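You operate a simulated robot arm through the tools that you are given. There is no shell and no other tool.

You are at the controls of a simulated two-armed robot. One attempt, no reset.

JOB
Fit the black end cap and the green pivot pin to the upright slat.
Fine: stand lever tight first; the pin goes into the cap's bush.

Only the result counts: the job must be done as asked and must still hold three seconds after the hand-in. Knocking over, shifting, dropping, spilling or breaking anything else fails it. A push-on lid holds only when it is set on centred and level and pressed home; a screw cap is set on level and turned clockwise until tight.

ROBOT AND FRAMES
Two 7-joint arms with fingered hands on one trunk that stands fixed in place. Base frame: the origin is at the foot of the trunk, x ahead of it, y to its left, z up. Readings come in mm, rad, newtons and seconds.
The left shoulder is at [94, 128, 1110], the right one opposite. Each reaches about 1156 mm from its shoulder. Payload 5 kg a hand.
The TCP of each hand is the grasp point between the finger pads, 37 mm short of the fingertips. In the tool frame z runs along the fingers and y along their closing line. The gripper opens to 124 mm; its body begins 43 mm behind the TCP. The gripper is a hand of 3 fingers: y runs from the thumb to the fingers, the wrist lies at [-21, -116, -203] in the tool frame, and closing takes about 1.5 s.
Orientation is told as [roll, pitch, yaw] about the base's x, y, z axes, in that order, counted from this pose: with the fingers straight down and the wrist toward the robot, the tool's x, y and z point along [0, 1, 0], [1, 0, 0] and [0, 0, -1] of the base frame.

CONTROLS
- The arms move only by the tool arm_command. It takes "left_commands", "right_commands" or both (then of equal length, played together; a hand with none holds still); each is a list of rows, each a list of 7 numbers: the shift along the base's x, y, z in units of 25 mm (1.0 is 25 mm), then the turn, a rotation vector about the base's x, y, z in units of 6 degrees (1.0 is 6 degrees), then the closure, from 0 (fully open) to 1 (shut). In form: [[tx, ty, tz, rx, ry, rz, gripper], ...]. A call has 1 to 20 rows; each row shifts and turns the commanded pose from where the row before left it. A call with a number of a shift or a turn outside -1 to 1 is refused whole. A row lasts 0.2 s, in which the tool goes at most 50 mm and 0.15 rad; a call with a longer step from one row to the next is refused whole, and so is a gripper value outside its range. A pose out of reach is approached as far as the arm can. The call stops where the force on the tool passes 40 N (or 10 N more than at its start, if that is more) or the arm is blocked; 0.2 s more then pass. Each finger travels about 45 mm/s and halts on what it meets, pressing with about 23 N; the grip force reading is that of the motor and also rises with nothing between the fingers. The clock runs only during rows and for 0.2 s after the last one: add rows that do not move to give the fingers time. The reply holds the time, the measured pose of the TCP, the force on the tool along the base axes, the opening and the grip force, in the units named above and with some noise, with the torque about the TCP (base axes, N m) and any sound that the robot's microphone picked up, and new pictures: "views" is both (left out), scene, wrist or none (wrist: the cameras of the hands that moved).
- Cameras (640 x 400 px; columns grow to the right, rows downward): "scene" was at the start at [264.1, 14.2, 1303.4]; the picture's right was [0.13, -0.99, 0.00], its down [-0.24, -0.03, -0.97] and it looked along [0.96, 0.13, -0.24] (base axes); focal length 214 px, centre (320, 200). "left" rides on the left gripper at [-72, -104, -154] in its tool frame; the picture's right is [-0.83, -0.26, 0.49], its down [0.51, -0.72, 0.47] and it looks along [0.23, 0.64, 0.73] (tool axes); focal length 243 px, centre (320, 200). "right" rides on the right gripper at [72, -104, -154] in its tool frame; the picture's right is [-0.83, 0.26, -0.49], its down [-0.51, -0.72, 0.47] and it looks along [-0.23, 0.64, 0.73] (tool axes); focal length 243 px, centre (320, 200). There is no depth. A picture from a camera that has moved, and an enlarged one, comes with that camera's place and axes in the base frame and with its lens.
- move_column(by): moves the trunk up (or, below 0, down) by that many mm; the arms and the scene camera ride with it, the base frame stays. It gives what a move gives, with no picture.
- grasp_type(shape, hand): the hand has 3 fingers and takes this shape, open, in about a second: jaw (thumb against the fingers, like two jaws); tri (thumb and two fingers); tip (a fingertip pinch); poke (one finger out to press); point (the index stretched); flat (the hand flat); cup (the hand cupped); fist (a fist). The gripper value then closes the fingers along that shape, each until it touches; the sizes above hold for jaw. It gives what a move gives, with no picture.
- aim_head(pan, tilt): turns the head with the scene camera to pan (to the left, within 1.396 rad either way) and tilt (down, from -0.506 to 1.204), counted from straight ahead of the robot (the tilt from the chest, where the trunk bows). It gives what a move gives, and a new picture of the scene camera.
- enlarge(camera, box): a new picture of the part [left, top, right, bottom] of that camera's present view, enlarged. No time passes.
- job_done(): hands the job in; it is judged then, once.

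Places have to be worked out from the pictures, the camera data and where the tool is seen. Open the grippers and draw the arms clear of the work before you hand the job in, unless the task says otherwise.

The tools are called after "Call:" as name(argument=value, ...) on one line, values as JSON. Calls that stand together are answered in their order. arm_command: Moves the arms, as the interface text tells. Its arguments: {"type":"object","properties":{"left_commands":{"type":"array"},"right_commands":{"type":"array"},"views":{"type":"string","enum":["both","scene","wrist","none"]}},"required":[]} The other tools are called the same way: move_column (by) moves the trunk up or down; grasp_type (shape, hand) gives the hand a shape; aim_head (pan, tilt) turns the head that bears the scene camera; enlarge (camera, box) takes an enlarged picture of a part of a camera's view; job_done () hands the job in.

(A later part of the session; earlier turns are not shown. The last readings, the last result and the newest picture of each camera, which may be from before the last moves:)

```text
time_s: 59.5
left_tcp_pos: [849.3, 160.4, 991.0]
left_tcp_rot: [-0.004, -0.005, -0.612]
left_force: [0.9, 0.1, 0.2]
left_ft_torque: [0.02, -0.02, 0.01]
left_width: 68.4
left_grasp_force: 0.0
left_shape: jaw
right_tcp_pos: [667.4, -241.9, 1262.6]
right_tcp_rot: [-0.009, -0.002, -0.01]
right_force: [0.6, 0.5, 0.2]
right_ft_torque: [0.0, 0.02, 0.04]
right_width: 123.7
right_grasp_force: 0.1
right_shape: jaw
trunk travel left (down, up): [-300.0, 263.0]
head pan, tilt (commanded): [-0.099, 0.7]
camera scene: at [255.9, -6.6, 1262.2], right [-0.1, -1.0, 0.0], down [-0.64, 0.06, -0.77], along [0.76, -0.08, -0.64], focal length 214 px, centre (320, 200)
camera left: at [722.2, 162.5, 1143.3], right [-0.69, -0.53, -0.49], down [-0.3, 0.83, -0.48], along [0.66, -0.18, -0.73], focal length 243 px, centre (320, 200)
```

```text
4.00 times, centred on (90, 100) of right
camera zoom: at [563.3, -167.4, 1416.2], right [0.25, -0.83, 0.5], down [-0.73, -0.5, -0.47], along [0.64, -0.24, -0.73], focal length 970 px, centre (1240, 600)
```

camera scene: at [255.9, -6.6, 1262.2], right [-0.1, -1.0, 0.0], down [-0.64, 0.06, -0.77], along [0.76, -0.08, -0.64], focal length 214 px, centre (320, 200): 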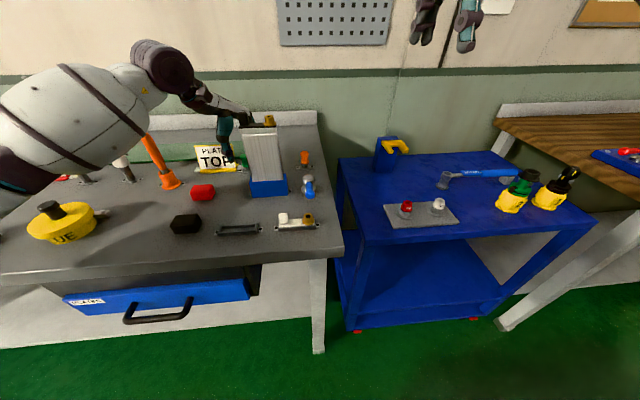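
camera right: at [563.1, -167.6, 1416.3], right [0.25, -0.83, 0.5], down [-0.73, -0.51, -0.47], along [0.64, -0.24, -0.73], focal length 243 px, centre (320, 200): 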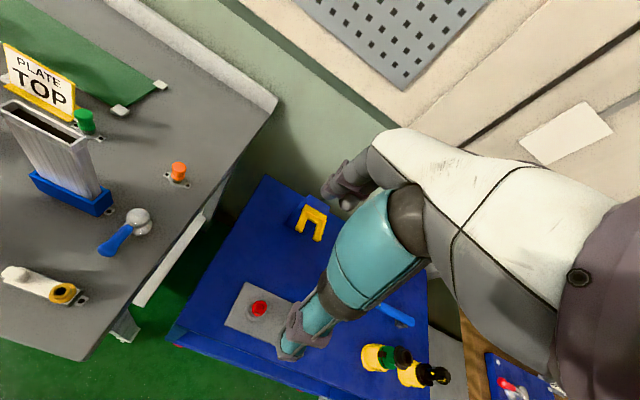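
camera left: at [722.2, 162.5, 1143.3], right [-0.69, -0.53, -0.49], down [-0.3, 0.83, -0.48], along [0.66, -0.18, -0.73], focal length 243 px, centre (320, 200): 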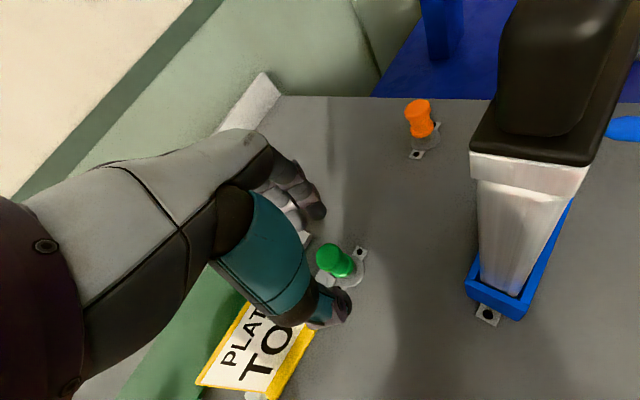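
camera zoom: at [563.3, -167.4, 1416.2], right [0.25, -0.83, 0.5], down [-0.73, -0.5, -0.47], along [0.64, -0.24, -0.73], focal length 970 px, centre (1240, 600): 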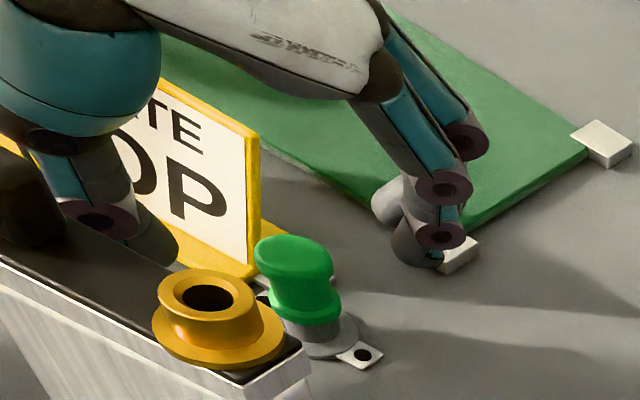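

Clearances look good now: camera at y≈162, thumb ahead of the sign, fingers clear of the block. I'll lower to z≈953 around the pin head and view before closing.

Call:
arm_command(left_commands=[[0.03, 0, -0.4, 0, 0, 0, 0.45], [0, 0, -0.4, 0, 0, 0, 0.45], [0, 0, -0.4, 0, 0, 0, 0.45], [0, 0, -0.32, 0, 0, 0, 0.45], [0, 0, 0, 0, 0, 0, 0.45]], views="both")

Call:
enlarge(camera="left", box=[260, 190, 400, 310])

Call:
enlarge(camera="scene", box=[190, 90, 300, 190])

Call:
enlarge(camera="right", box=[20, 50, 160, 150])

```text
time_s: 60.7
left_tcp_pos: [850.0, 160.7, 951.9]
left_tcp_rot: [-0.004, -0.005, -0.611]
left_force: [-0.3, -0.2, -0.9]
left_ft_torque: [0.01, -0.01, 0.0]
left_width: 68.6
left_grasp_force: 0.1
left_shape: jaw
right_tcp_pos: [667.1, -241.6, 1263.4]
right_tcp_rot: [-0.01, -0.001, -0.011]
right_force: [-0.1, -0.3, -0.3]
right_ft_torque: [0.0, -0.01, 0.01]
right_width: 123.6
right_grasp_force: 0.0
right_shape: jaw
trunk travel left (down, up): [-300.0, 263.0]
head pan, tilt (commanded): [-0.099, 0.7]
camera scene: at [255.8, -6.6, 1262.2], right [-0.1, -1.0, 0.0], down [-0.64, 0.06, -0.77], along [0.76, -0.08, -0.64], focal length 214 px, centre (320, 200)
camera left: at [722.7, 162.6, 1105.2], right [-0.69, -0.53, -0.49], down [-0.3, 0.83, -0.48], along [0.66, -0.18, -0.73], focal length 243 px, centre (320, 200)
```

scene: 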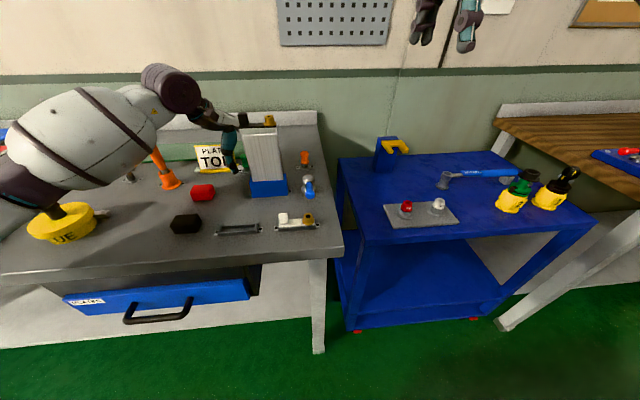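
left: 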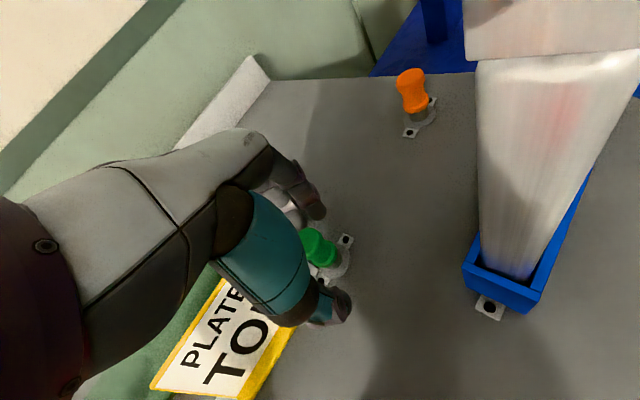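

```text
3.33 times, centred on (330, 250) of left
camera zoom: at [722.7, 162.6, 1105.2], right [-0.69, -0.53, -0.49], down [-0.3, 0.83, -0.48], along [0.66, -0.18, -0.73], focal length 809 px, centre (287, 33)
```

zoom: 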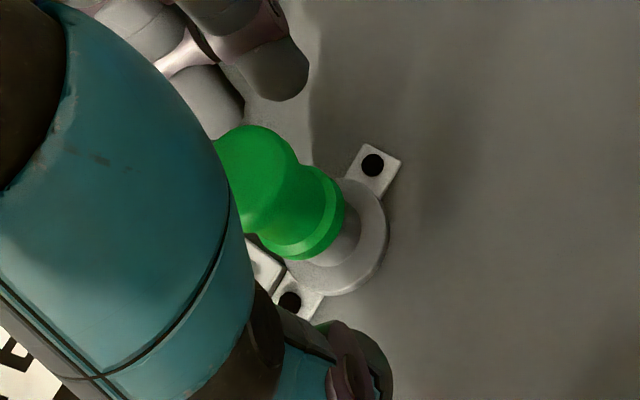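

```text
4.00 times, centred on (245, 140) of scene
camera zoom: at [255.8, -6.6, 1262.2], right [-0.1, -1.0, 0.0], down [-0.64, 0.06, -0.77], along [0.76, -0.08, -0.64], focal length 858 px, centre (620, 440)
```

zoom: 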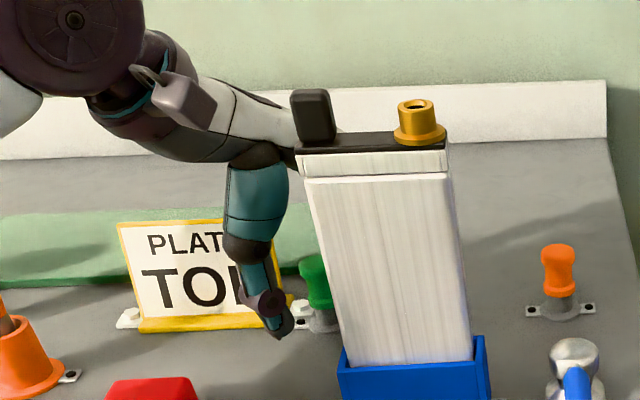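

```text
4.00 times, centred on (90, 100) of right
camera zoom: at [563.2, -167.4, 1416.2], right [0.25, -0.83, 0.5], down [-0.73, -0.5, -0.47], along [0.64, -0.24, -0.73], focal length 970 px, centre (1240, 600)
```

zoom: 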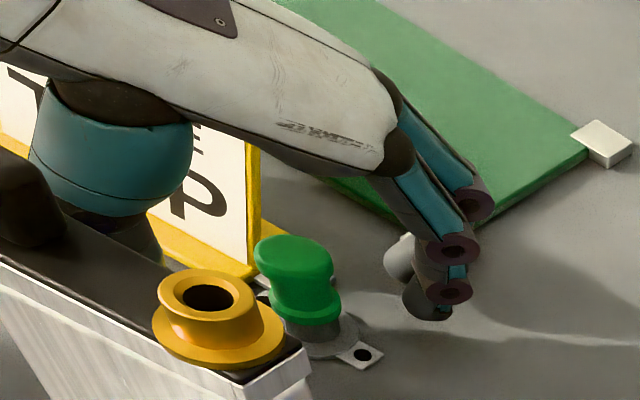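

The hand is around the pin head with no contact. Before closing, I'll check that my elbow or forearm isn't near the yellow lidded item on the left.

Call:
enlarge(camera="scene", box=[0, 100, 200, 260])

Call:
aim_head(pan=0.45, tilt=0.7)

```text
2.50 times, centred on (100, 180) of scene
camera zoom: at [255.8, -6.6, 1262.2], right [-0.1, -1.0, 0.0], down [-0.64, 0.06, -0.77], along [0.76, -0.08, -0.64], focal length 536 px, centre (870, 250)
```

zoom: 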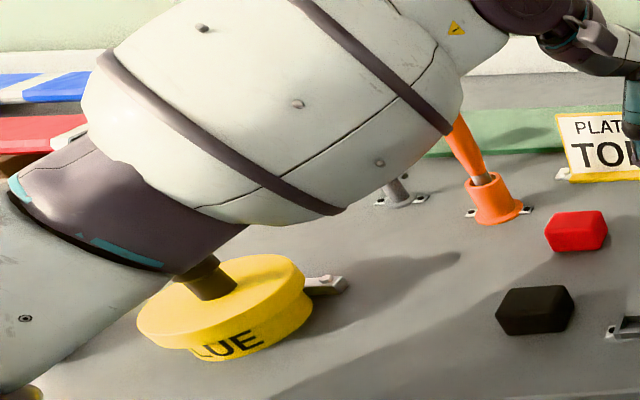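

```text
time_s: 61.6
left_tcp_pos: [849.2, 160.4, 951.4]
left_tcp_rot: [-0.004, -0.004, -0.612]
left_force: [0.9, -0.6, 0.3]
left_ft_torque: [-0.01, -0.02, -0.04]
left_width: 68.6
left_grasp_force: 0.2
left_shape: jaw
right_tcp_pos: [666.8, -241.7, 1262.4]
right_tcp_rot: [-0.011, -0.003, -0.007]
right_force: [-0.4, 0.3, 0.1]
right_ft_torque: [0.02, -0.01, 0.0]
right_width: 123.8
right_grasp_force: 0.1
right_shape: jaw
trunk travel left (down, up): [-300.0, 263.0]
head pan, tilt (commanded): [0.45, 0.7]
camera scene: at [248.0, 38.8, 1262.1], right [0.43, -0.9, 0.0], down [-0.58, -0.28, -0.76], along [0.69, 0.33, -0.64], focal length 214 px, centre (320, 200)
```

scene: 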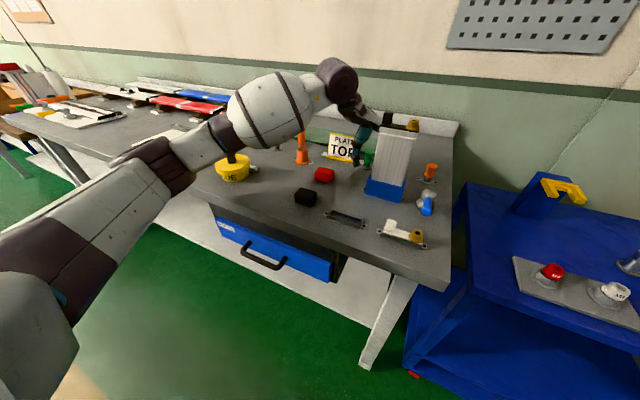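

The forearm is clear of the yellow item and the drivers. From this new head angle I'll check the grasp region.

Call:
enlarge(camera="scene", box=[320, 90, 430, 190])

```text
4.00 times, centred on (375, 140) of scene
camera zoom: at [248.0, 38.8, 1262.1], right [0.43, -0.9, 0.0], down [-0.58, -0.28, -0.76], along [0.69, 0.33, -0.64], focal length 858 px, centre (100, 440)
```

zoom: 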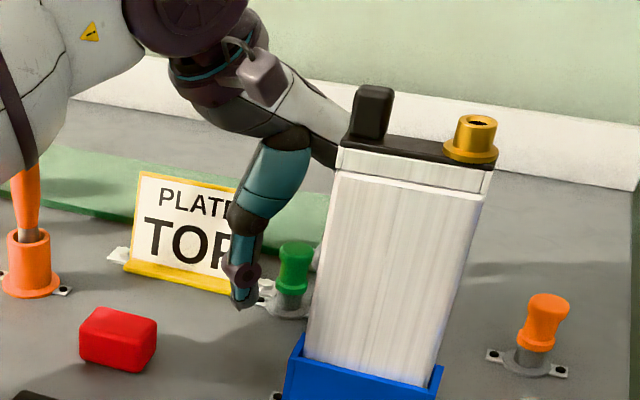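

The pin is fully visible with the thumb beside it. I'll close the jaw on the pin head.

Call:
arm_command(left_commands=[[0, 0, 0, 0, 0, 0, 0.6], [0, 0, 0, 0, 0, 0, 0.8], [0, 0, 0, 0, 0, 0, 1], [0, 0, 0, 0, 0, 0, 1], [0, 0, 0, 0, 0, 0, 1], [0, 0, 0, 0, 0, 0, 1], [0, 0, 0, 0, 0, 0, 1]], views="both")

Call:
enlarge(camera="scene", box=[330, 110, 410, 180])

Call:
enlarge(camera="left", box=[260, 190, 400, 310])

Call:
enlarge(camera="right", box=[20, 50, 160, 150])

```text
time_s: 63.2
left_tcp_pos: [850.9, 160.8, 953.8]
left_tcp_rot: [-0.003, -0.006, -0.613]
left_force: [-0.4, 0.5, -0.4]
left_ft_torque: [0.01, -0.02, 0.02]
left_width: 12.2
left_grasp_force: 23.2
left_shape: jaw
right_tcp_pos: [668.1, -242.0, 1263.0]
right_tcp_rot: [-0.009, -0.002, -0.008]
right_force: [-0.3, 0.4, -0.7]
right_ft_torque: [0.0, 0.0, 0.03]
right_width: 123.7
right_grasp_force: 0.0
right_shape: jaw
trunk travel left (down, up): [-300.0, 263.0]
head pan, tilt (commanded): [0.45, 0.7]
camera scene: at [248.0, 38.9, 1262.1], right [0.44, -0.9, 0.0], down [-0.58, -0.28, -0.76], along [0.69, 0.33, -0.64], focal length 214 px, centre (320, 200)
camera left: at [723.0, 162.8, 1105.2], right [-0.69, -0.53, -0.49], down [-0.3, 0.83, -0.48], along [0.66, -0.18, -0.73], focal length 243 px, centre (320, 200)
```

scene: 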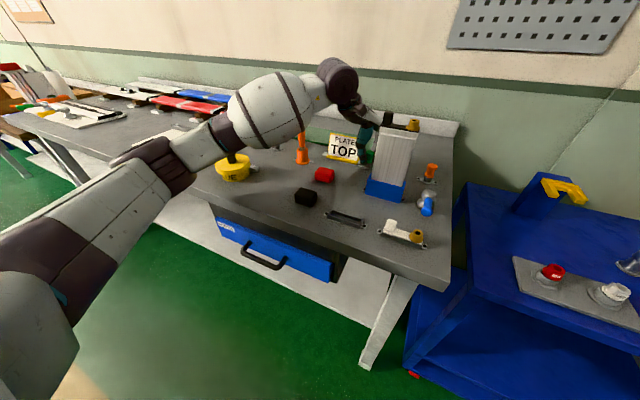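
left: 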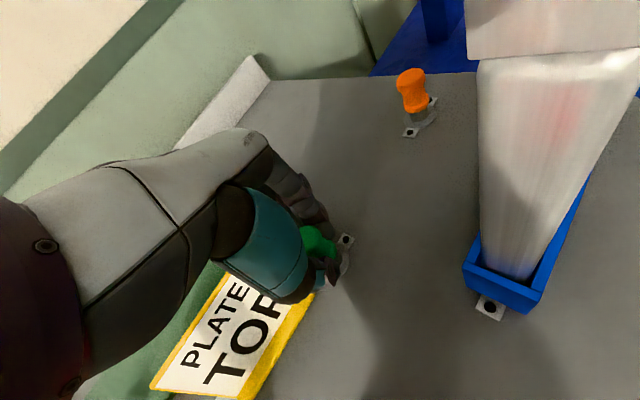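

```text
5.71 times, centred on (370, 145) of scene
camera zoom: at [248.0, 38.9, 1262.1], right [0.44, -0.9, 0.0], down [-0.58, -0.28, -0.76], along [0.69, 0.33, -0.64], focal length 1226 px, centre (34, 514)
```

zoom: 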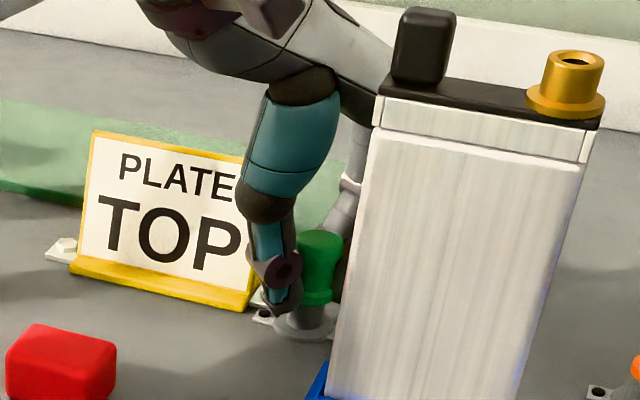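

```text
3.33 times, centred on (330, 250) of left
camera zoom: at [723.0, 162.8, 1105.2], right [-0.69, -0.53, -0.49], down [-0.3, 0.83, -0.48], along [0.66, -0.18, -0.73], focal length 809 px, centre (287, 33)
```

zoom: 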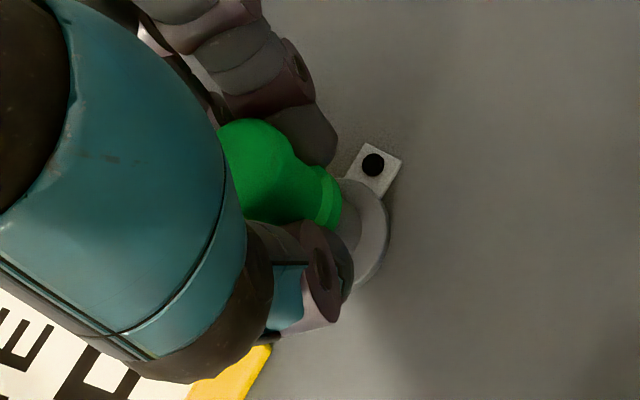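

```text
4.00 times, centred on (90, 100) of right
camera zoom: at [563.5, -167.3, 1416.1], right [0.25, -0.83, 0.5], down [-0.73, -0.5, -0.47], along [0.64, -0.24, -0.73], focal length 970 px, centre (1240, 600)
```

zoom: 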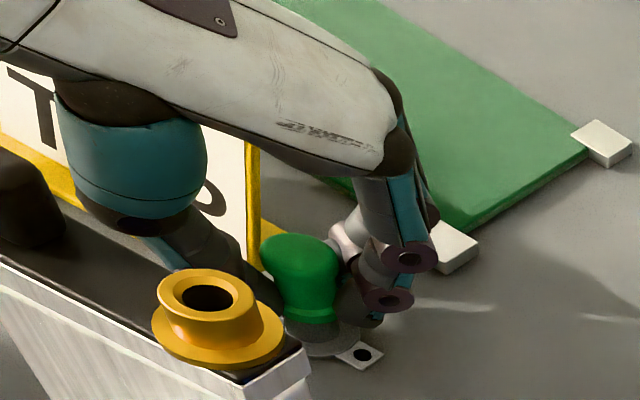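

The jaw has closed on the pin head with a 23 N grip. I'll lift it straight up 45 mm and look at the pin's shaft and tilt.

Call:
arm_command(left_commands=[[0, 0, 0.2, 0, 0, 0, 1], [0, 0, 0.3, 0, 0, 0, 1], [0, 0, 0.4, 0, 0, 0, 1], [0, 0, 0.45, 0, 0, 0, 1], [0, 0, 0.45, 0, 0, 0, 1], [0, 0, 0, 0, 0, 0, 1]], views="none")

Call:
enlarge(camera="scene", box=[330, 100, 410, 170])

Call:
enlarge(camera="left", box=[280, 200, 380, 290])

Call:
enlarge(camera="right", box=[40, 60, 140, 150])

```text
time_s: 64.7
left_tcp_pos: [850.3, 160.8, 996.9]
left_tcp_rot: [-0.003, -0.005, -0.611]
left_force: [0.9, 1.0, 0.3]
left_ft_torque: [-0.01, 0.02, -0.01]
left_width: 12.2
left_grasp_force: 22.8
left_shape: jaw
right_tcp_pos: [666.6, -241.7, 1262.9]
right_tcp_rot: [-0.009, -0.001, -0.008]
right_force: [0.4, 0.1, -0.4]
right_ft_torque: [0.0, -0.01, -0.01]
right_width: 123.6
right_grasp_force: 0.0
right_shape: jaw
trunk travel left (down, up): [-300.0, 263.0]
head pan, tilt (commanded): [0.45, 0.7]
```

```text
5.71 times, centred on (370, 135) of scene
camera zoom: at [248.1, 39.0, 1262.1], right [0.44, -0.9, 0.0], down [-0.58, -0.28, -0.76], along [0.69, 0.33, -0.64], focal length 1226 px, centre (34, 571)
```

zoom: 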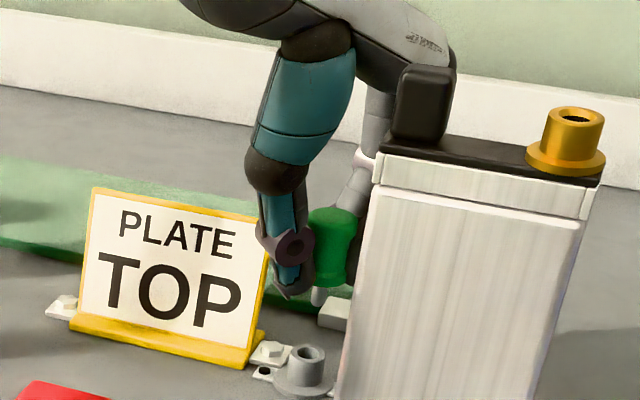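

```text
4.44 times, centred on (330, 245) of left
camera zoom: at [723.1, 162.9, 1150.0], right [-0.69, -0.53, -0.49], down [-0.3, 0.83, -0.48], along [0.66, -0.18, -0.73], focal length 1078 px, centre (276, 0)
```

zoom: 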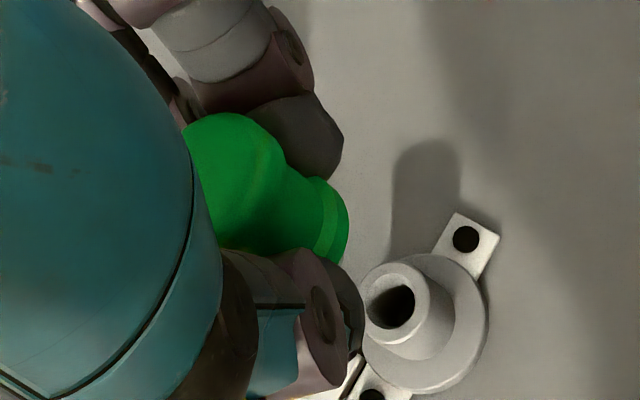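

```text
4.44 times, centred on (90, 105) of right
camera zoom: at [563.6, -167.2, 1416.0], right [0.25, -0.83, 0.5], down [-0.73, -0.5, -0.47], along [0.64, -0.24, -0.73], focal length 1078 px, centre (1342, 622)
```

zoom: 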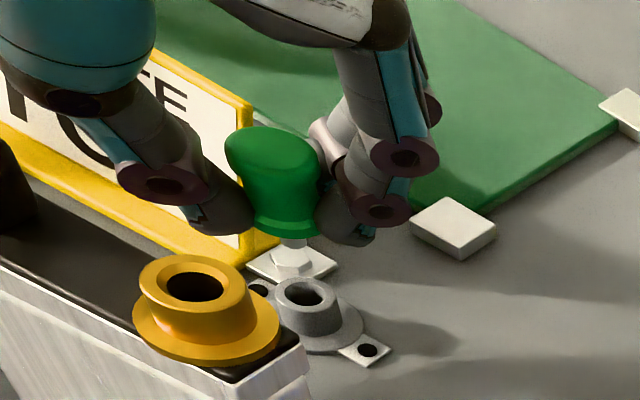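

The pin is out. I'll zoom on it to judge the shaft and any tilt.

Call:
enlarge(camera="scene", box=[355, 130, 385, 155])

Call:
enlarge(camera="right", box=[80, 80, 125, 120])

Call:
enlarge(camera="left", box=[310, 220, 370, 265])

```text
16.00 times, centred on (370, 142) of scene
camera zoom: at [248.1, 39.0, 1262.1], right [0.44, -0.9, 0.0], down [-0.58, -0.28, -0.76], along [0.69, 0.33, -0.64], focal length 3432 px, centre (-480, 1120)
```

zoom: 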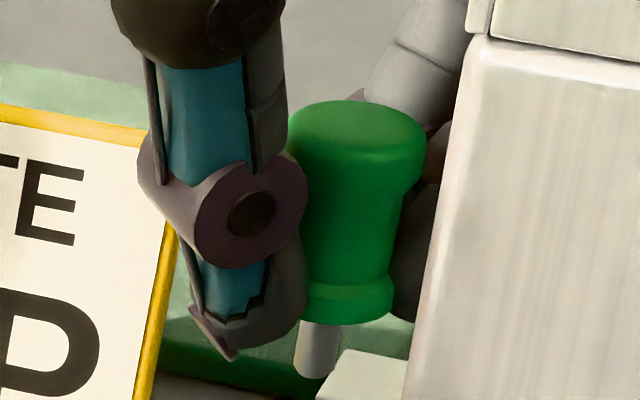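

```text
10.00 times, centred on (102, 100) of right
camera zoom: at [563.6, -167.2, 1416.0], right [0.25, -0.83, 0.5], down [-0.73, -0.5, -0.47], along [0.64, -0.24, -0.73], focal length 2426 px, centre (2495, 1200)
```

zoom: 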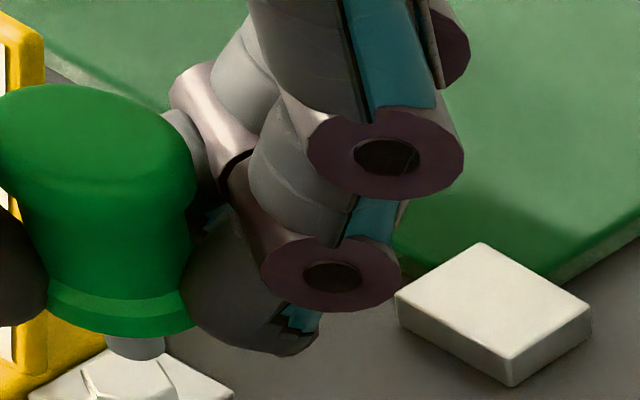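

```text
8.89 times, centred on (340, 242) of left
camera zoom: at [723.1, 162.9, 1150.0], right [-0.69, -0.53, -0.49], down [-0.3, 0.83, -0.48], along [0.66, -0.18, -0.73], focal length 2157 px, centre (142, -178)
```

zoom: 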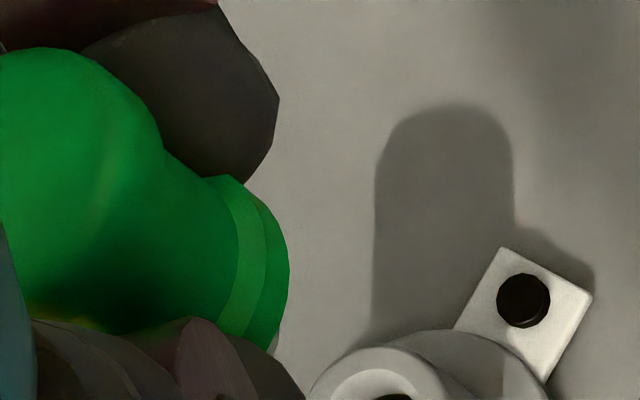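

The pin is upright in the grip, right on the tool axis, with its tip about 47 mm below the TCP; the bush is at about (730.3,55.2), top z≈1104. I'll raise the pin well above the cap and carry it over the bush.

Call:
arm_command(left_commands=[[0, 0, 0.6, 0, 0, 0, 1], [0, 0, 1, 0, 0, 0, 1], [0, 0, 1, 0, 0, 0, 1], [0, 0, 1, 0, 0, 0, 1], [0, 0, 1, 0, 0, 0, 1], [0, 0, 1, 0, 0, 0, 1], [0, 0, 1, 0, 0, 0, 1], [0, 0, 1, 0, 0, 0, 1], [0, 0, 0.4, 0, 0, 0, 1], [-0.5, -0.44, 0, 0, 0, 0, 1], [-0.8, -0.7, 0, 0, 0, 0, 1], [-0.8, -0.7, 0, 0, 0, 0, 1], [-0.8, -0.7, 0, 0, 0, 0, 1], [-0.8, -0.7, 0, 0, 0, 0, 1], [-0.7, -0.6, 0, 0, 0, 0, 1], [-0.4, -0.38, 0, 0, 0, 0, 1], [0, 0, 0, 0, 0, 0, 1]], views="both")

Call:
enlarge(camera="scene", box=[365, 60, 445, 130])

Call:
enlarge(camera="right", box=[0, 40, 120, 150])

Call:
enlarge(camera="left", box=[280, 190, 400, 290])

```text
time_s: 68.2
left_tcp_pos: [732.1, 55.4, 1197.7]
left_tcp_rot: [-0.002, -0.005, -0.614]
left_force: [0.1, -0.2, 0.5]
left_ft_torque: [0.03, -0.01, -0.03]
left_width: 12.1
left_grasp_force: 23.5
left_shape: jaw
right_tcp_pos: [666.7, -243.0, 1263.2]
right_tcp_rot: [-0.008, -0.003, -0.009]
right_force: [-0.4, -0.1, 0.0]
right_ft_torque: [-0.01, 0.01, -0.03]
right_width: 123.2
right_grasp_force: 0.1
right_shape: jaw
trunk travel left (down, up): [-300.0, 263.0]
head pan, tilt (commanded): [0.45, 0.7]
camera scene: at [248.1, 39.1, 1262.1], right [0.44, -0.9, 0.0], down [-0.58, -0.28, -0.76], along [0.69, 0.33, -0.64], focal length 214 px, centre (320, 200)
camera left: at [603.3, 57.5, 1350.3], right [-0.69, -0.53, -0.49], down [-0.3, 0.83, -0.48], along [0.66, -0.18, -0.73], focal length 243 px, centre (320, 200)
```

scene: 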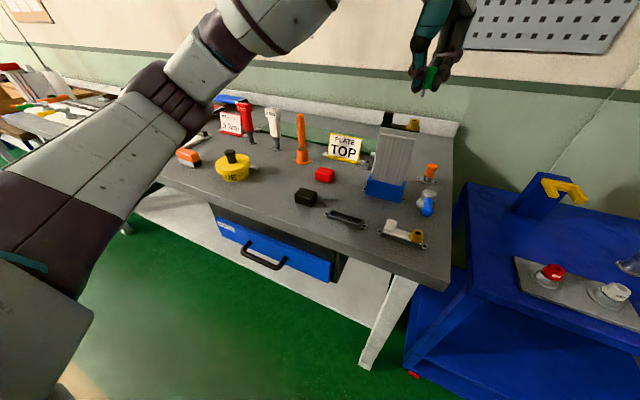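
left: 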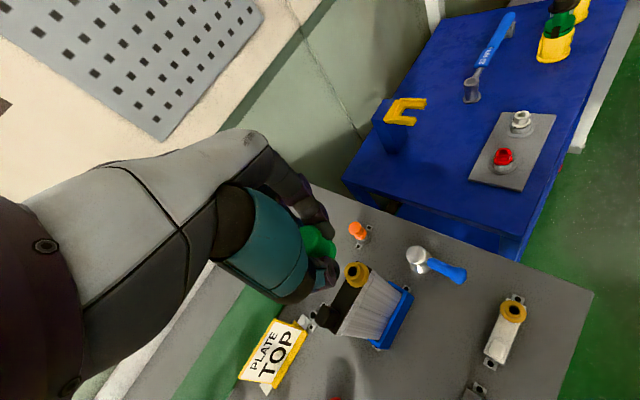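

```text
5.71 times, centred on (405, 95) of scene
camera zoom: at [248.1, 39.1, 1262.1], right [0.44, -0.9, 0.0], down [-0.58, -0.28, -0.76], along [0.69, 0.33, -0.64], focal length 1226 px, centre (-166, 800)
```

zoom: 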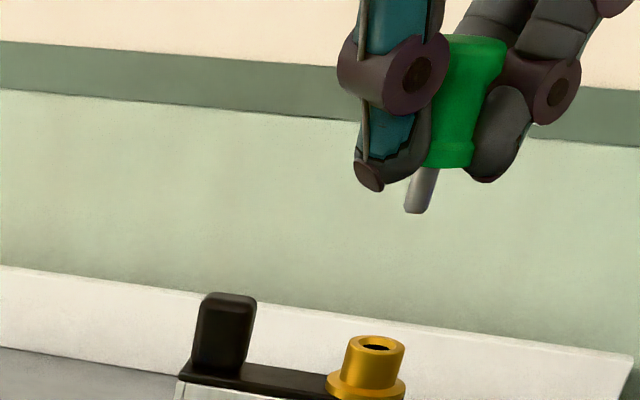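

```text
3.64 times, centred on (60, 95) of right
camera zoom: at [563.6, -167.1, 1416.1], right [0.25, -0.83, 0.5], down [-0.73, -0.5, -0.47], along [0.64, -0.24, -0.73], focal length 882 px, centre (1266, 582)
```

zoom: 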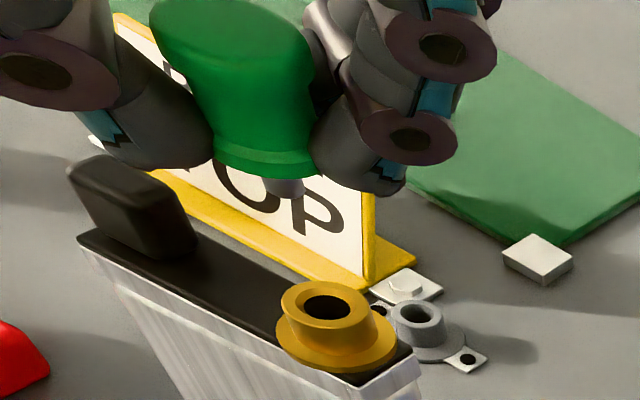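

```text
4.00 times, centred on (340, 240) of left
camera zoom: at [603.3, 57.5, 1350.3], right [-0.69, -0.53, -0.49], down [-0.3, 0.83, -0.48], along [0.66, -0.18, -0.73], focal length 970 px, centre (240, 40)
```

zoom: 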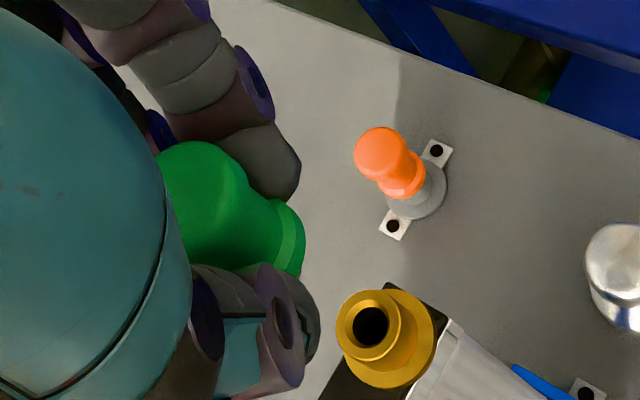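

Triangulation gives the pin tip at (730.5,55.8) and the bush hole at (730.3,55.9), so they are aligned. I'll lower to just above the bush and re-verify.

Call:
arm_command(left_commands=[[0, 0, -0.5, 0, 0, 0, 1], [0, 0, -0.5, 0, 0, 0, 1], [0, 0, -0.4, 0, 0, 0, 1], [0, 0, -0.2, 0, 0, 0, 1], [0, 0, 0, 0, 0, 0, 1]], views="none")

Call:
enlarge(camera="scene", box=[395, 90, 435, 130])

Call:
enlarge(camera="right", box=[40, 80, 110, 140])

Call:
enlarge(camera="left", box=[300, 210, 390, 290])

```text
time_s: 69.5
left_tcp_pos: [731.0, 54.8, 1157.6]
left_tcp_rot: [-0.004, -0.005, -0.612]
left_force: [0.7, 0.3, -0.4]
left_ft_torque: [0.0, -0.01, -0.02]
left_width: 12.2
left_grasp_force: 22.9
left_shape: jaw
right_tcp_pos: [666.9, -242.7, 1262.3]
right_tcp_rot: [-0.009, -0.002, -0.009]
right_force: [0.1, -1.1, 1.0]
right_ft_torque: [0.02, -0.05, -0.03]
right_width: 123.5
right_grasp_force: 0.1
right_shape: jaw
trunk travel left (down, up): [-300.0, 263.0]
head pan, tilt (commanded): [0.45, 0.7]
```

```text
10.00 times, centred on (415, 110) of scene
camera zoom: at [247.9, 38.8, 1262.2], right [0.44, -0.9, 0.0], down [-0.58, -0.28, -0.77], along [0.69, 0.33, -0.64], focal length 2145 px, centre (-630, 1100)
```

zoom: 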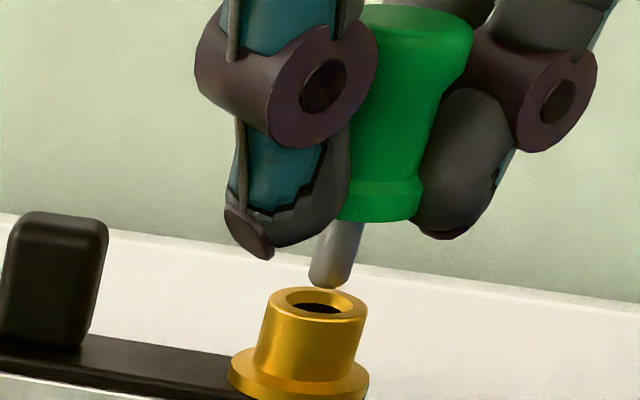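

```text
6.67 times, centred on (75, 110) of right
camera zoom: at [563.4, -167.4, 1416.2], right [0.25, -0.83, 0.5], down [-0.73, -0.5, -0.47], along [0.64, -0.24, -0.73], focal length 1618 px, centre (1953, 800)
```

zoom: 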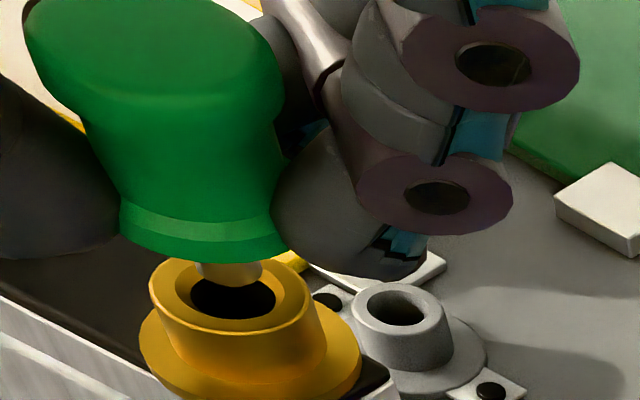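

```text
5.00 times, centred on (345, 250) of left
camera zoom: at [602.7, 56.9, 1310.0], right [-0.69, -0.53, -0.49], down [-0.3, 0.83, -0.48], along [0.66, -0.18, -0.73], focal length 1213 px, centre (195, -50)
```

zoom: 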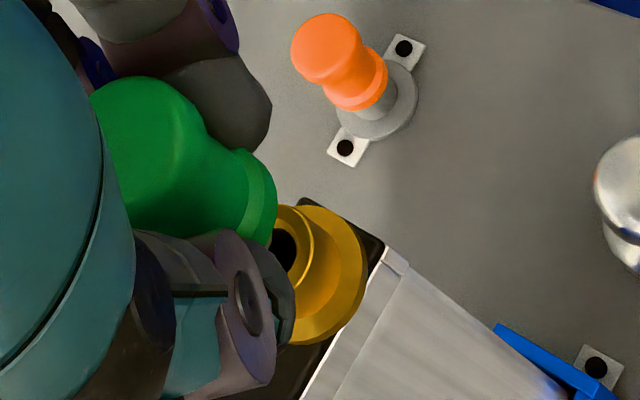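

The tip is about 5 mm above the bush and within 0.6 mm of its axis. I'll trim slightly and start inserting in small steps, watching the force.

Call:
arm_command(left_commands=[[-0.016, 0.014, -0.06, 0, 0, 0, 1], [0, 0, -0.08, 0, 0, 0, 1], [0, 0, -0.08, 0, 0, 0, 1], [0, 0, -0.08, 0, 0, 0, 1], [0, 0, -0.08, 0, 0, 0, 1], [0, 0, 0, 0, 0, 0, 1]], views="none")

Call:
enlarge(camera="scene", box=[395, 90, 435, 130])

Call:
enlarge(camera="right", box=[40, 80, 110, 140])

```text
time_s: 70.8
left_tcp_pos: [730.3, 55.8, 1147.5]
left_tcp_rot: [-0.004, -0.004, -0.612]
left_force: [0.4, -0.2, -0.4]
left_ft_torque: [0.0, -0.03, -0.01]
left_width: 12.1
left_grasp_force: 22.5
left_shape: jaw
right_tcp_pos: [667.5, -241.8, 1264.2]
right_tcp_rot: [-0.011, -0.001, -0.009]
right_force: [0.3, -0.3, -0.8]
right_ft_torque: [0.01, -0.02, 0.02]
right_width: 123.8
right_grasp_force: 0.1
right_shape: jaw
trunk travel left (down, up): [-300.0, 263.0]
head pan, tilt (commanded): [0.45, 0.7]
```

```text
10.00 times, centred on (415, 110) of scene
camera zoom: at [247.9, 38.9, 1262.1], right [0.44, -0.9, 0.0], down [-0.58, -0.28, -0.76], along [0.69, 0.33, -0.64], focal length 2145 px, centre (-630, 1100)
```

zoom: 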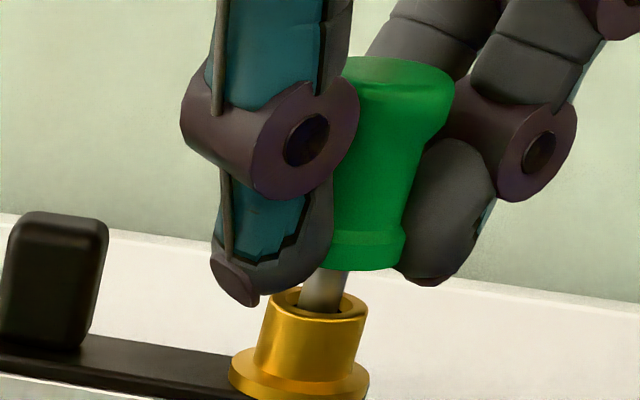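

```text
6.67 times, centred on (75, 110) of right
camera zoom: at [563.4, -167.3, 1416.1], right [0.25, -0.83, 0.5], down [-0.73, -0.5, -0.47], along [0.64, -0.24, -0.73], focal length 1618 px, centre (1953, 800)
```

zoom: 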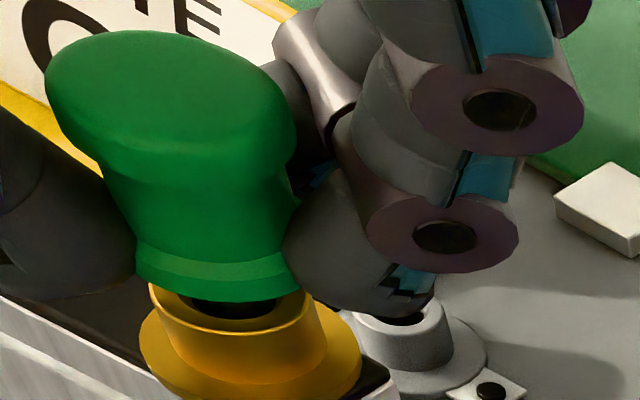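

The shaft has entered the bush with no contact force. I'll continue down until the collar meets the bush.

Call:
arm_command(left_commands=[[0, 0, -0.08, 0, 0, 0, 1], [0, 0, -0.08, 0, 0, 0, 1], [0, 0, -0.08, 0, 0, 0, 1], [0, 0, 0, 0, 0, 0, 1]], views="none")

Call:
enlarge(camera="scene", box=[395, 90, 435, 130])

Call:
enlarge(camera="right", box=[40, 80, 110, 140])

```text
time_s: 71.8
left_tcp_pos: [729.4, 54.5, 1141.2]
left_tcp_rot: [-0.004, -0.004, -0.612]
left_force: [0.5, -0.1, -0.1]
left_ft_torque: [0.02, 0.0, 0.0]
left_width: 12.1
left_grasp_force: 22.7
left_shape: jaw
right_tcp_pos: [667.9, -241.5, 1263.2]
right_tcp_rot: [-0.008, -0.003, -0.009]
right_force: [-1.0, 0.4, -0.1]
right_ft_torque: [0.0, -0.01, 0.02]
right_width: 123.6
right_grasp_force: 0.0
right_shape: jaw
trunk travel left (down, up): [-300.0, 263.0]
head pan, tilt (commanded): [0.45, 0.7]
```

```text
10.00 times, centred on (415, 110) of scene
camera zoom: at [248.0, 38.8, 1262.1], right [0.44, -0.9, 0.0], down [-0.58, -0.28, -0.76], along [0.69, 0.33, -0.64], focal length 2145 px, centre (-630, 1100)
```

zoom: 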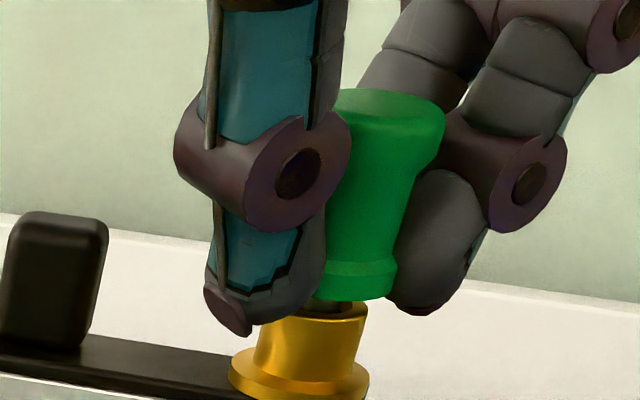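

```text
6.67 times, centred on (75, 110) of right
camera zoom: at [563.4, -167.3, 1416.1], right [0.25, -0.83, 0.5], down [-0.73, -0.5, -0.47], along [0.64, -0.24, -0.73], focal length 1618 px, centre (1953, 800)
```

zoom: 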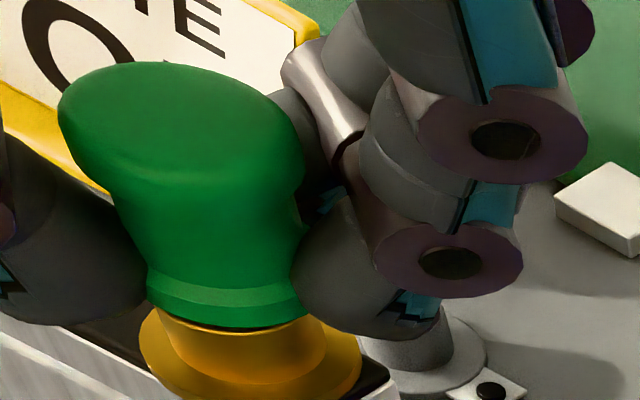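

Still no contact force and just a few millimetres are left. I'll continue in 1.5 mm steps until it seats.

Call:
arm_command(left_commands=[[0, 0, -0.06, 0, 0, 0, 1], [0, 0, -0.06, 0, 0, 0, 1], [0, 0, -0.06, 0, 0, 0, 1], [0, 0, 0, 0, 0, 0, 1]], views="none")

Call:
enlarge(camera="scene", box=[395, 90, 435, 130])

Call:
enlarge(camera="right", box=[40, 80, 110, 140])

```text
time_s: 72.8
left_tcp_pos: [729.9, 54.7, 1138.5]
left_tcp_rot: [-0.001, -0.006, -0.613]
left_force: [-1.1, 0.7, 7.8]
left_ft_torque: [0.02, 0.0, -0.05]
left_width: 12.0
left_grasp_force: 22.6
left_shape: jaw
right_tcp_pos: [666.2, -242.3, 1263.6]
right_tcp_rot: [-0.009, -0.002, -0.009]
right_force: [0.5, 0.0, -0.2]
right_ft_torque: [0.02, 0.0, -0.01]
right_width: 123.6
right_grasp_force: 0.0
right_shape: jaw
trunk travel left (down, up): [-300.0, 263.0]
head pan, tilt (commanded): [0.45, 0.7]
```

```text
10.00 times, centred on (415, 110) of scene
camera zoom: at [247.0, 38.9, 1262.4], right [0.44, -0.9, 0.0], down [-0.58, -0.28, -0.77], along [0.69, 0.33, -0.64], focal length 2145 px, centre (-630, 1100)
```

zoom: 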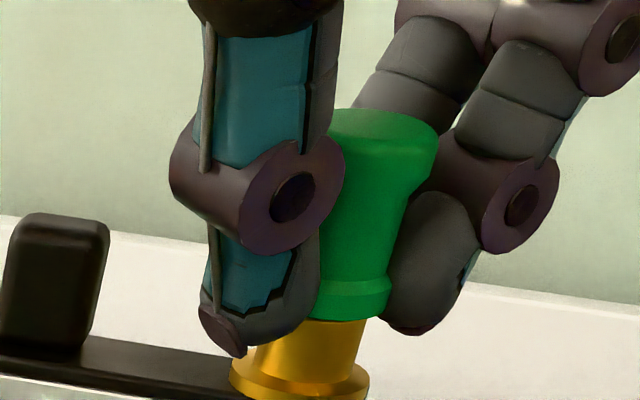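

```text
6.67 times, centred on (75, 110) of right
camera zoom: at [562.3, -167.3, 1416.6], right [0.25, -0.83, 0.5], down [-0.73, -0.5, -0.47], along [0.64, -0.24, -0.73], focal length 1618 px, centre (1953, 800)
```

zoom: 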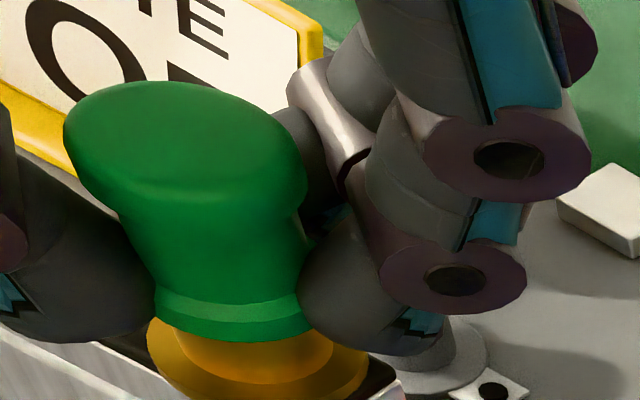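

The collar has met the bush (8 N). I'll press a bit more to be sure the pin is fully home, which also re-presses the cap at that end.

Call:
arm_command(left_commands=[[0, 0, -0.06, 0, 0, 0, 1], [0, 0, -0.06, 0, 0, 0, 1], [0, 0, -0.06, 0, 0, 0, 1], [0, 0, 0, 0, 0, 0, 1]], views="none")

Call:
enlarge(camera="scene", box=[385, 95, 435, 140])

Call:
enlarge(camera="right", box=[0, 80, 110, 160])

```text
time_s: 73.8
left_tcp_pos: [728.1, 55.4, 1136.9]
left_tcp_rot: [-0.002, -0.01, -0.613]
left_force: [5.8, 0.0, 35.6]
left_ft_torque: [-0.05, -0.24, 0.04]
left_width: 13.7
left_grasp_force: 22.7
left_shape: jaw
right_tcp_pos: [664.2, -242.7, 1264.8]
right_tcp_rot: [-0.009, -0.003, -0.007]
right_force: [-0.6, 0.1, 0.0]
right_ft_torque: [0.0, 0.02, -0.01]
right_width: 123.7
right_grasp_force: 0.1
right_shape: jaw
trunk travel left (down, up): [-300.0, 263.0]
head pan, tilt (commanded): [0.45, 0.7]
```

```text
8.89 times, centred on (410, 118) of scene
camera zoom: at [245.1, 38.6, 1262.9], right [0.44, -0.9, 0.0], down [-0.58, -0.28, -0.77], along [0.69, 0.33, -0.64], focal length 1906 px, centre (-480, 933)
```

zoom: 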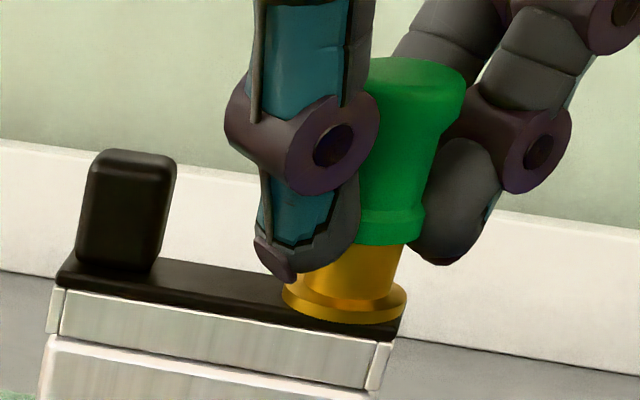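

```text
5.00 times, centred on (55, 120) of right
camera zoom: at [560.2, -167.6, 1417.6], right [0.25, -0.83, 0.5], down [-0.72, -0.5, -0.47], along [0.64, -0.24, -0.73], focal length 1213 px, centre (1645, 600)
```

zoom: 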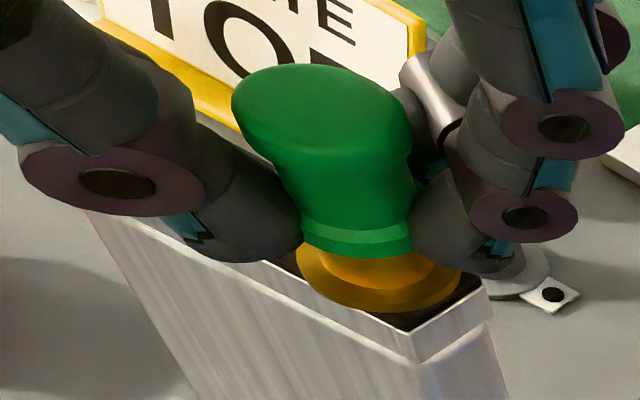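

The pin is pressed home at about 35 N with the cap still flat. Now I'll relieve the load, open the hand, and lift straight up.

Call:
arm_command(left_commands=[[0, 0, 0.08, 0, 0, 0, 1], [0, 0, 0.08, 0, 0, 0, 1], [0, 0, 0, 0, 0, 0, 0.9], [0, 0, 0, 0, 0, 0, 0.75], [0, 0, 0, 0, 0, 0, 0.5], [0, 0, 0, 0, 0, 0, 0.4], [0, 0, 0, 0, 0, 0, 0.4], [0, 0, 0.2, 0, 0, 0, 0.4], [0, 0, 0.5, 0, 0, 0, 0.4], [0, 0, 0.8, 0, 0, 0, 0.4], [0, 0, 0.8, 0, 0, 0, 0.4], [0, 0, 0.8, 0, 0, 0, 0.4]], views="both")

Call:
enlarge(camera="scene", box=[370, 80, 440, 140])

Call:
enlarge(camera="right", box=[0, 60, 120, 160])

Call:
enlarge(camera="left", box=[290, 200, 420, 310])

```text
time_s: 76.5
left_tcp_pos: [728.7, 55.8, 1214.7]
left_tcp_rot: [-0.004, -0.004, -0.611]
left_force: [0.3, -0.6, -0.4]
left_ft_torque: [0.05, 0.01, 0.02]
left_width: 73.8
left_grasp_force: 0.1
left_shape: jaw
right_tcp_pos: [668.0, -242.3, 1262.2]
right_tcp_rot: [-0.008, -0.002, -0.009]
right_force: [0.0, 0.0, 0.7]
right_ft_torque: [-0.01, 0.0, -0.01]
right_width: 123.4
right_grasp_force: 0.1
right_shape: jaw
trunk travel left (down, up): [-300.0, 263.0]
head pan, tilt (commanded): [0.45, 0.7]
camera scene: at [247.5, 38.6, 1262.2], right [0.44, -0.9, 0.0], down [-0.58, -0.28, -0.77], along [0.69, 0.33, -0.64], focal length 214 px, centre (320, 200)
camera left: at [602.2, 56.9, 1367.9], right [-0.69, -0.53, -0.49], down [-0.3, 0.83, -0.48], along [0.66, -0.18, -0.73], focal length 243 px, centre (320, 200)
```

scene: 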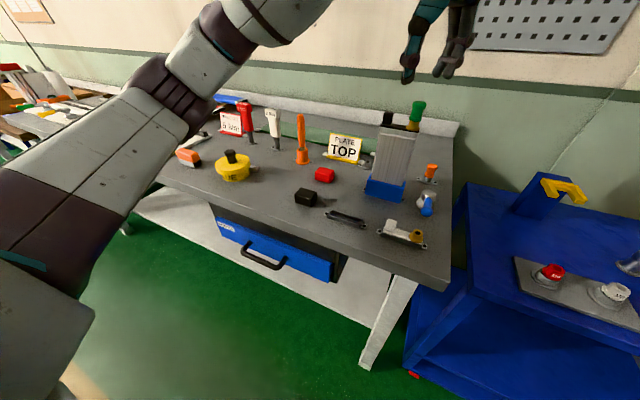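
left: 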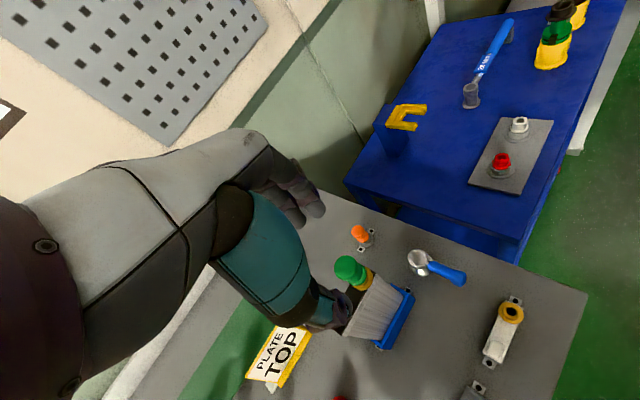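

```text
6.67 times, centred on (405, 110) of scene
camera zoom: at [247.5, 38.6, 1262.2], right [0.44, -0.9, 0.0], down [-0.58, -0.28, -0.77], along [0.69, 0.33, -0.64], focal length 1430 px, centre (-247, 800)
```

zoom: 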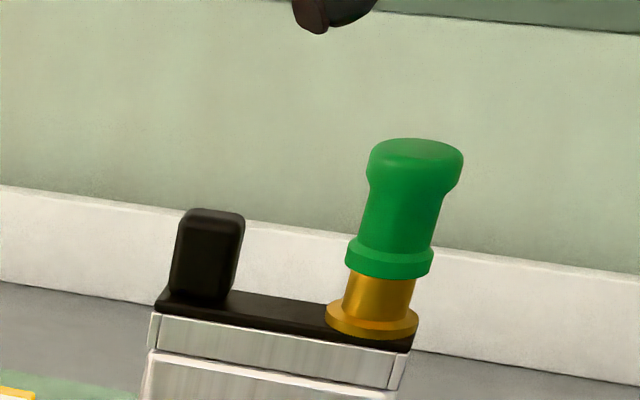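

```text
4.00 times, centred on (60, 110) of right
camera zoom: at [562.9, -167.6, 1416.3], right [0.25, -0.83, 0.5], down [-0.73, -0.5, -0.47], along [0.64, -0.24, -0.73], focal length 970 px, centre (1360, 560)
```

zoom: 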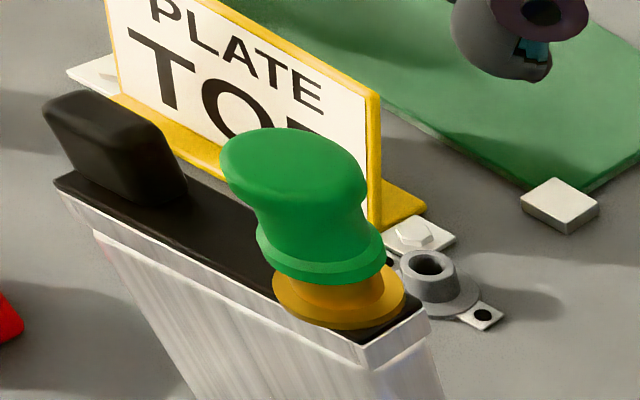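

```text
3.64 times, centred on (355, 255) of left
camera zoom: at [602.2, 56.9, 1367.9], right [-0.69, -0.53, -0.49], down [-0.3, 0.83, -0.48], along [0.66, -0.18, -0.73], focal length 882 px, centre (193, 0)
```

zoom: 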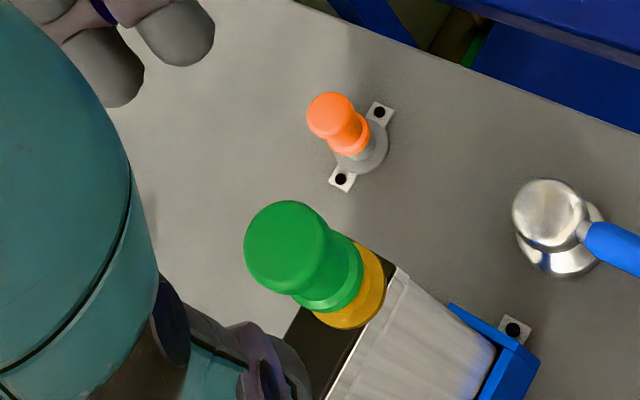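

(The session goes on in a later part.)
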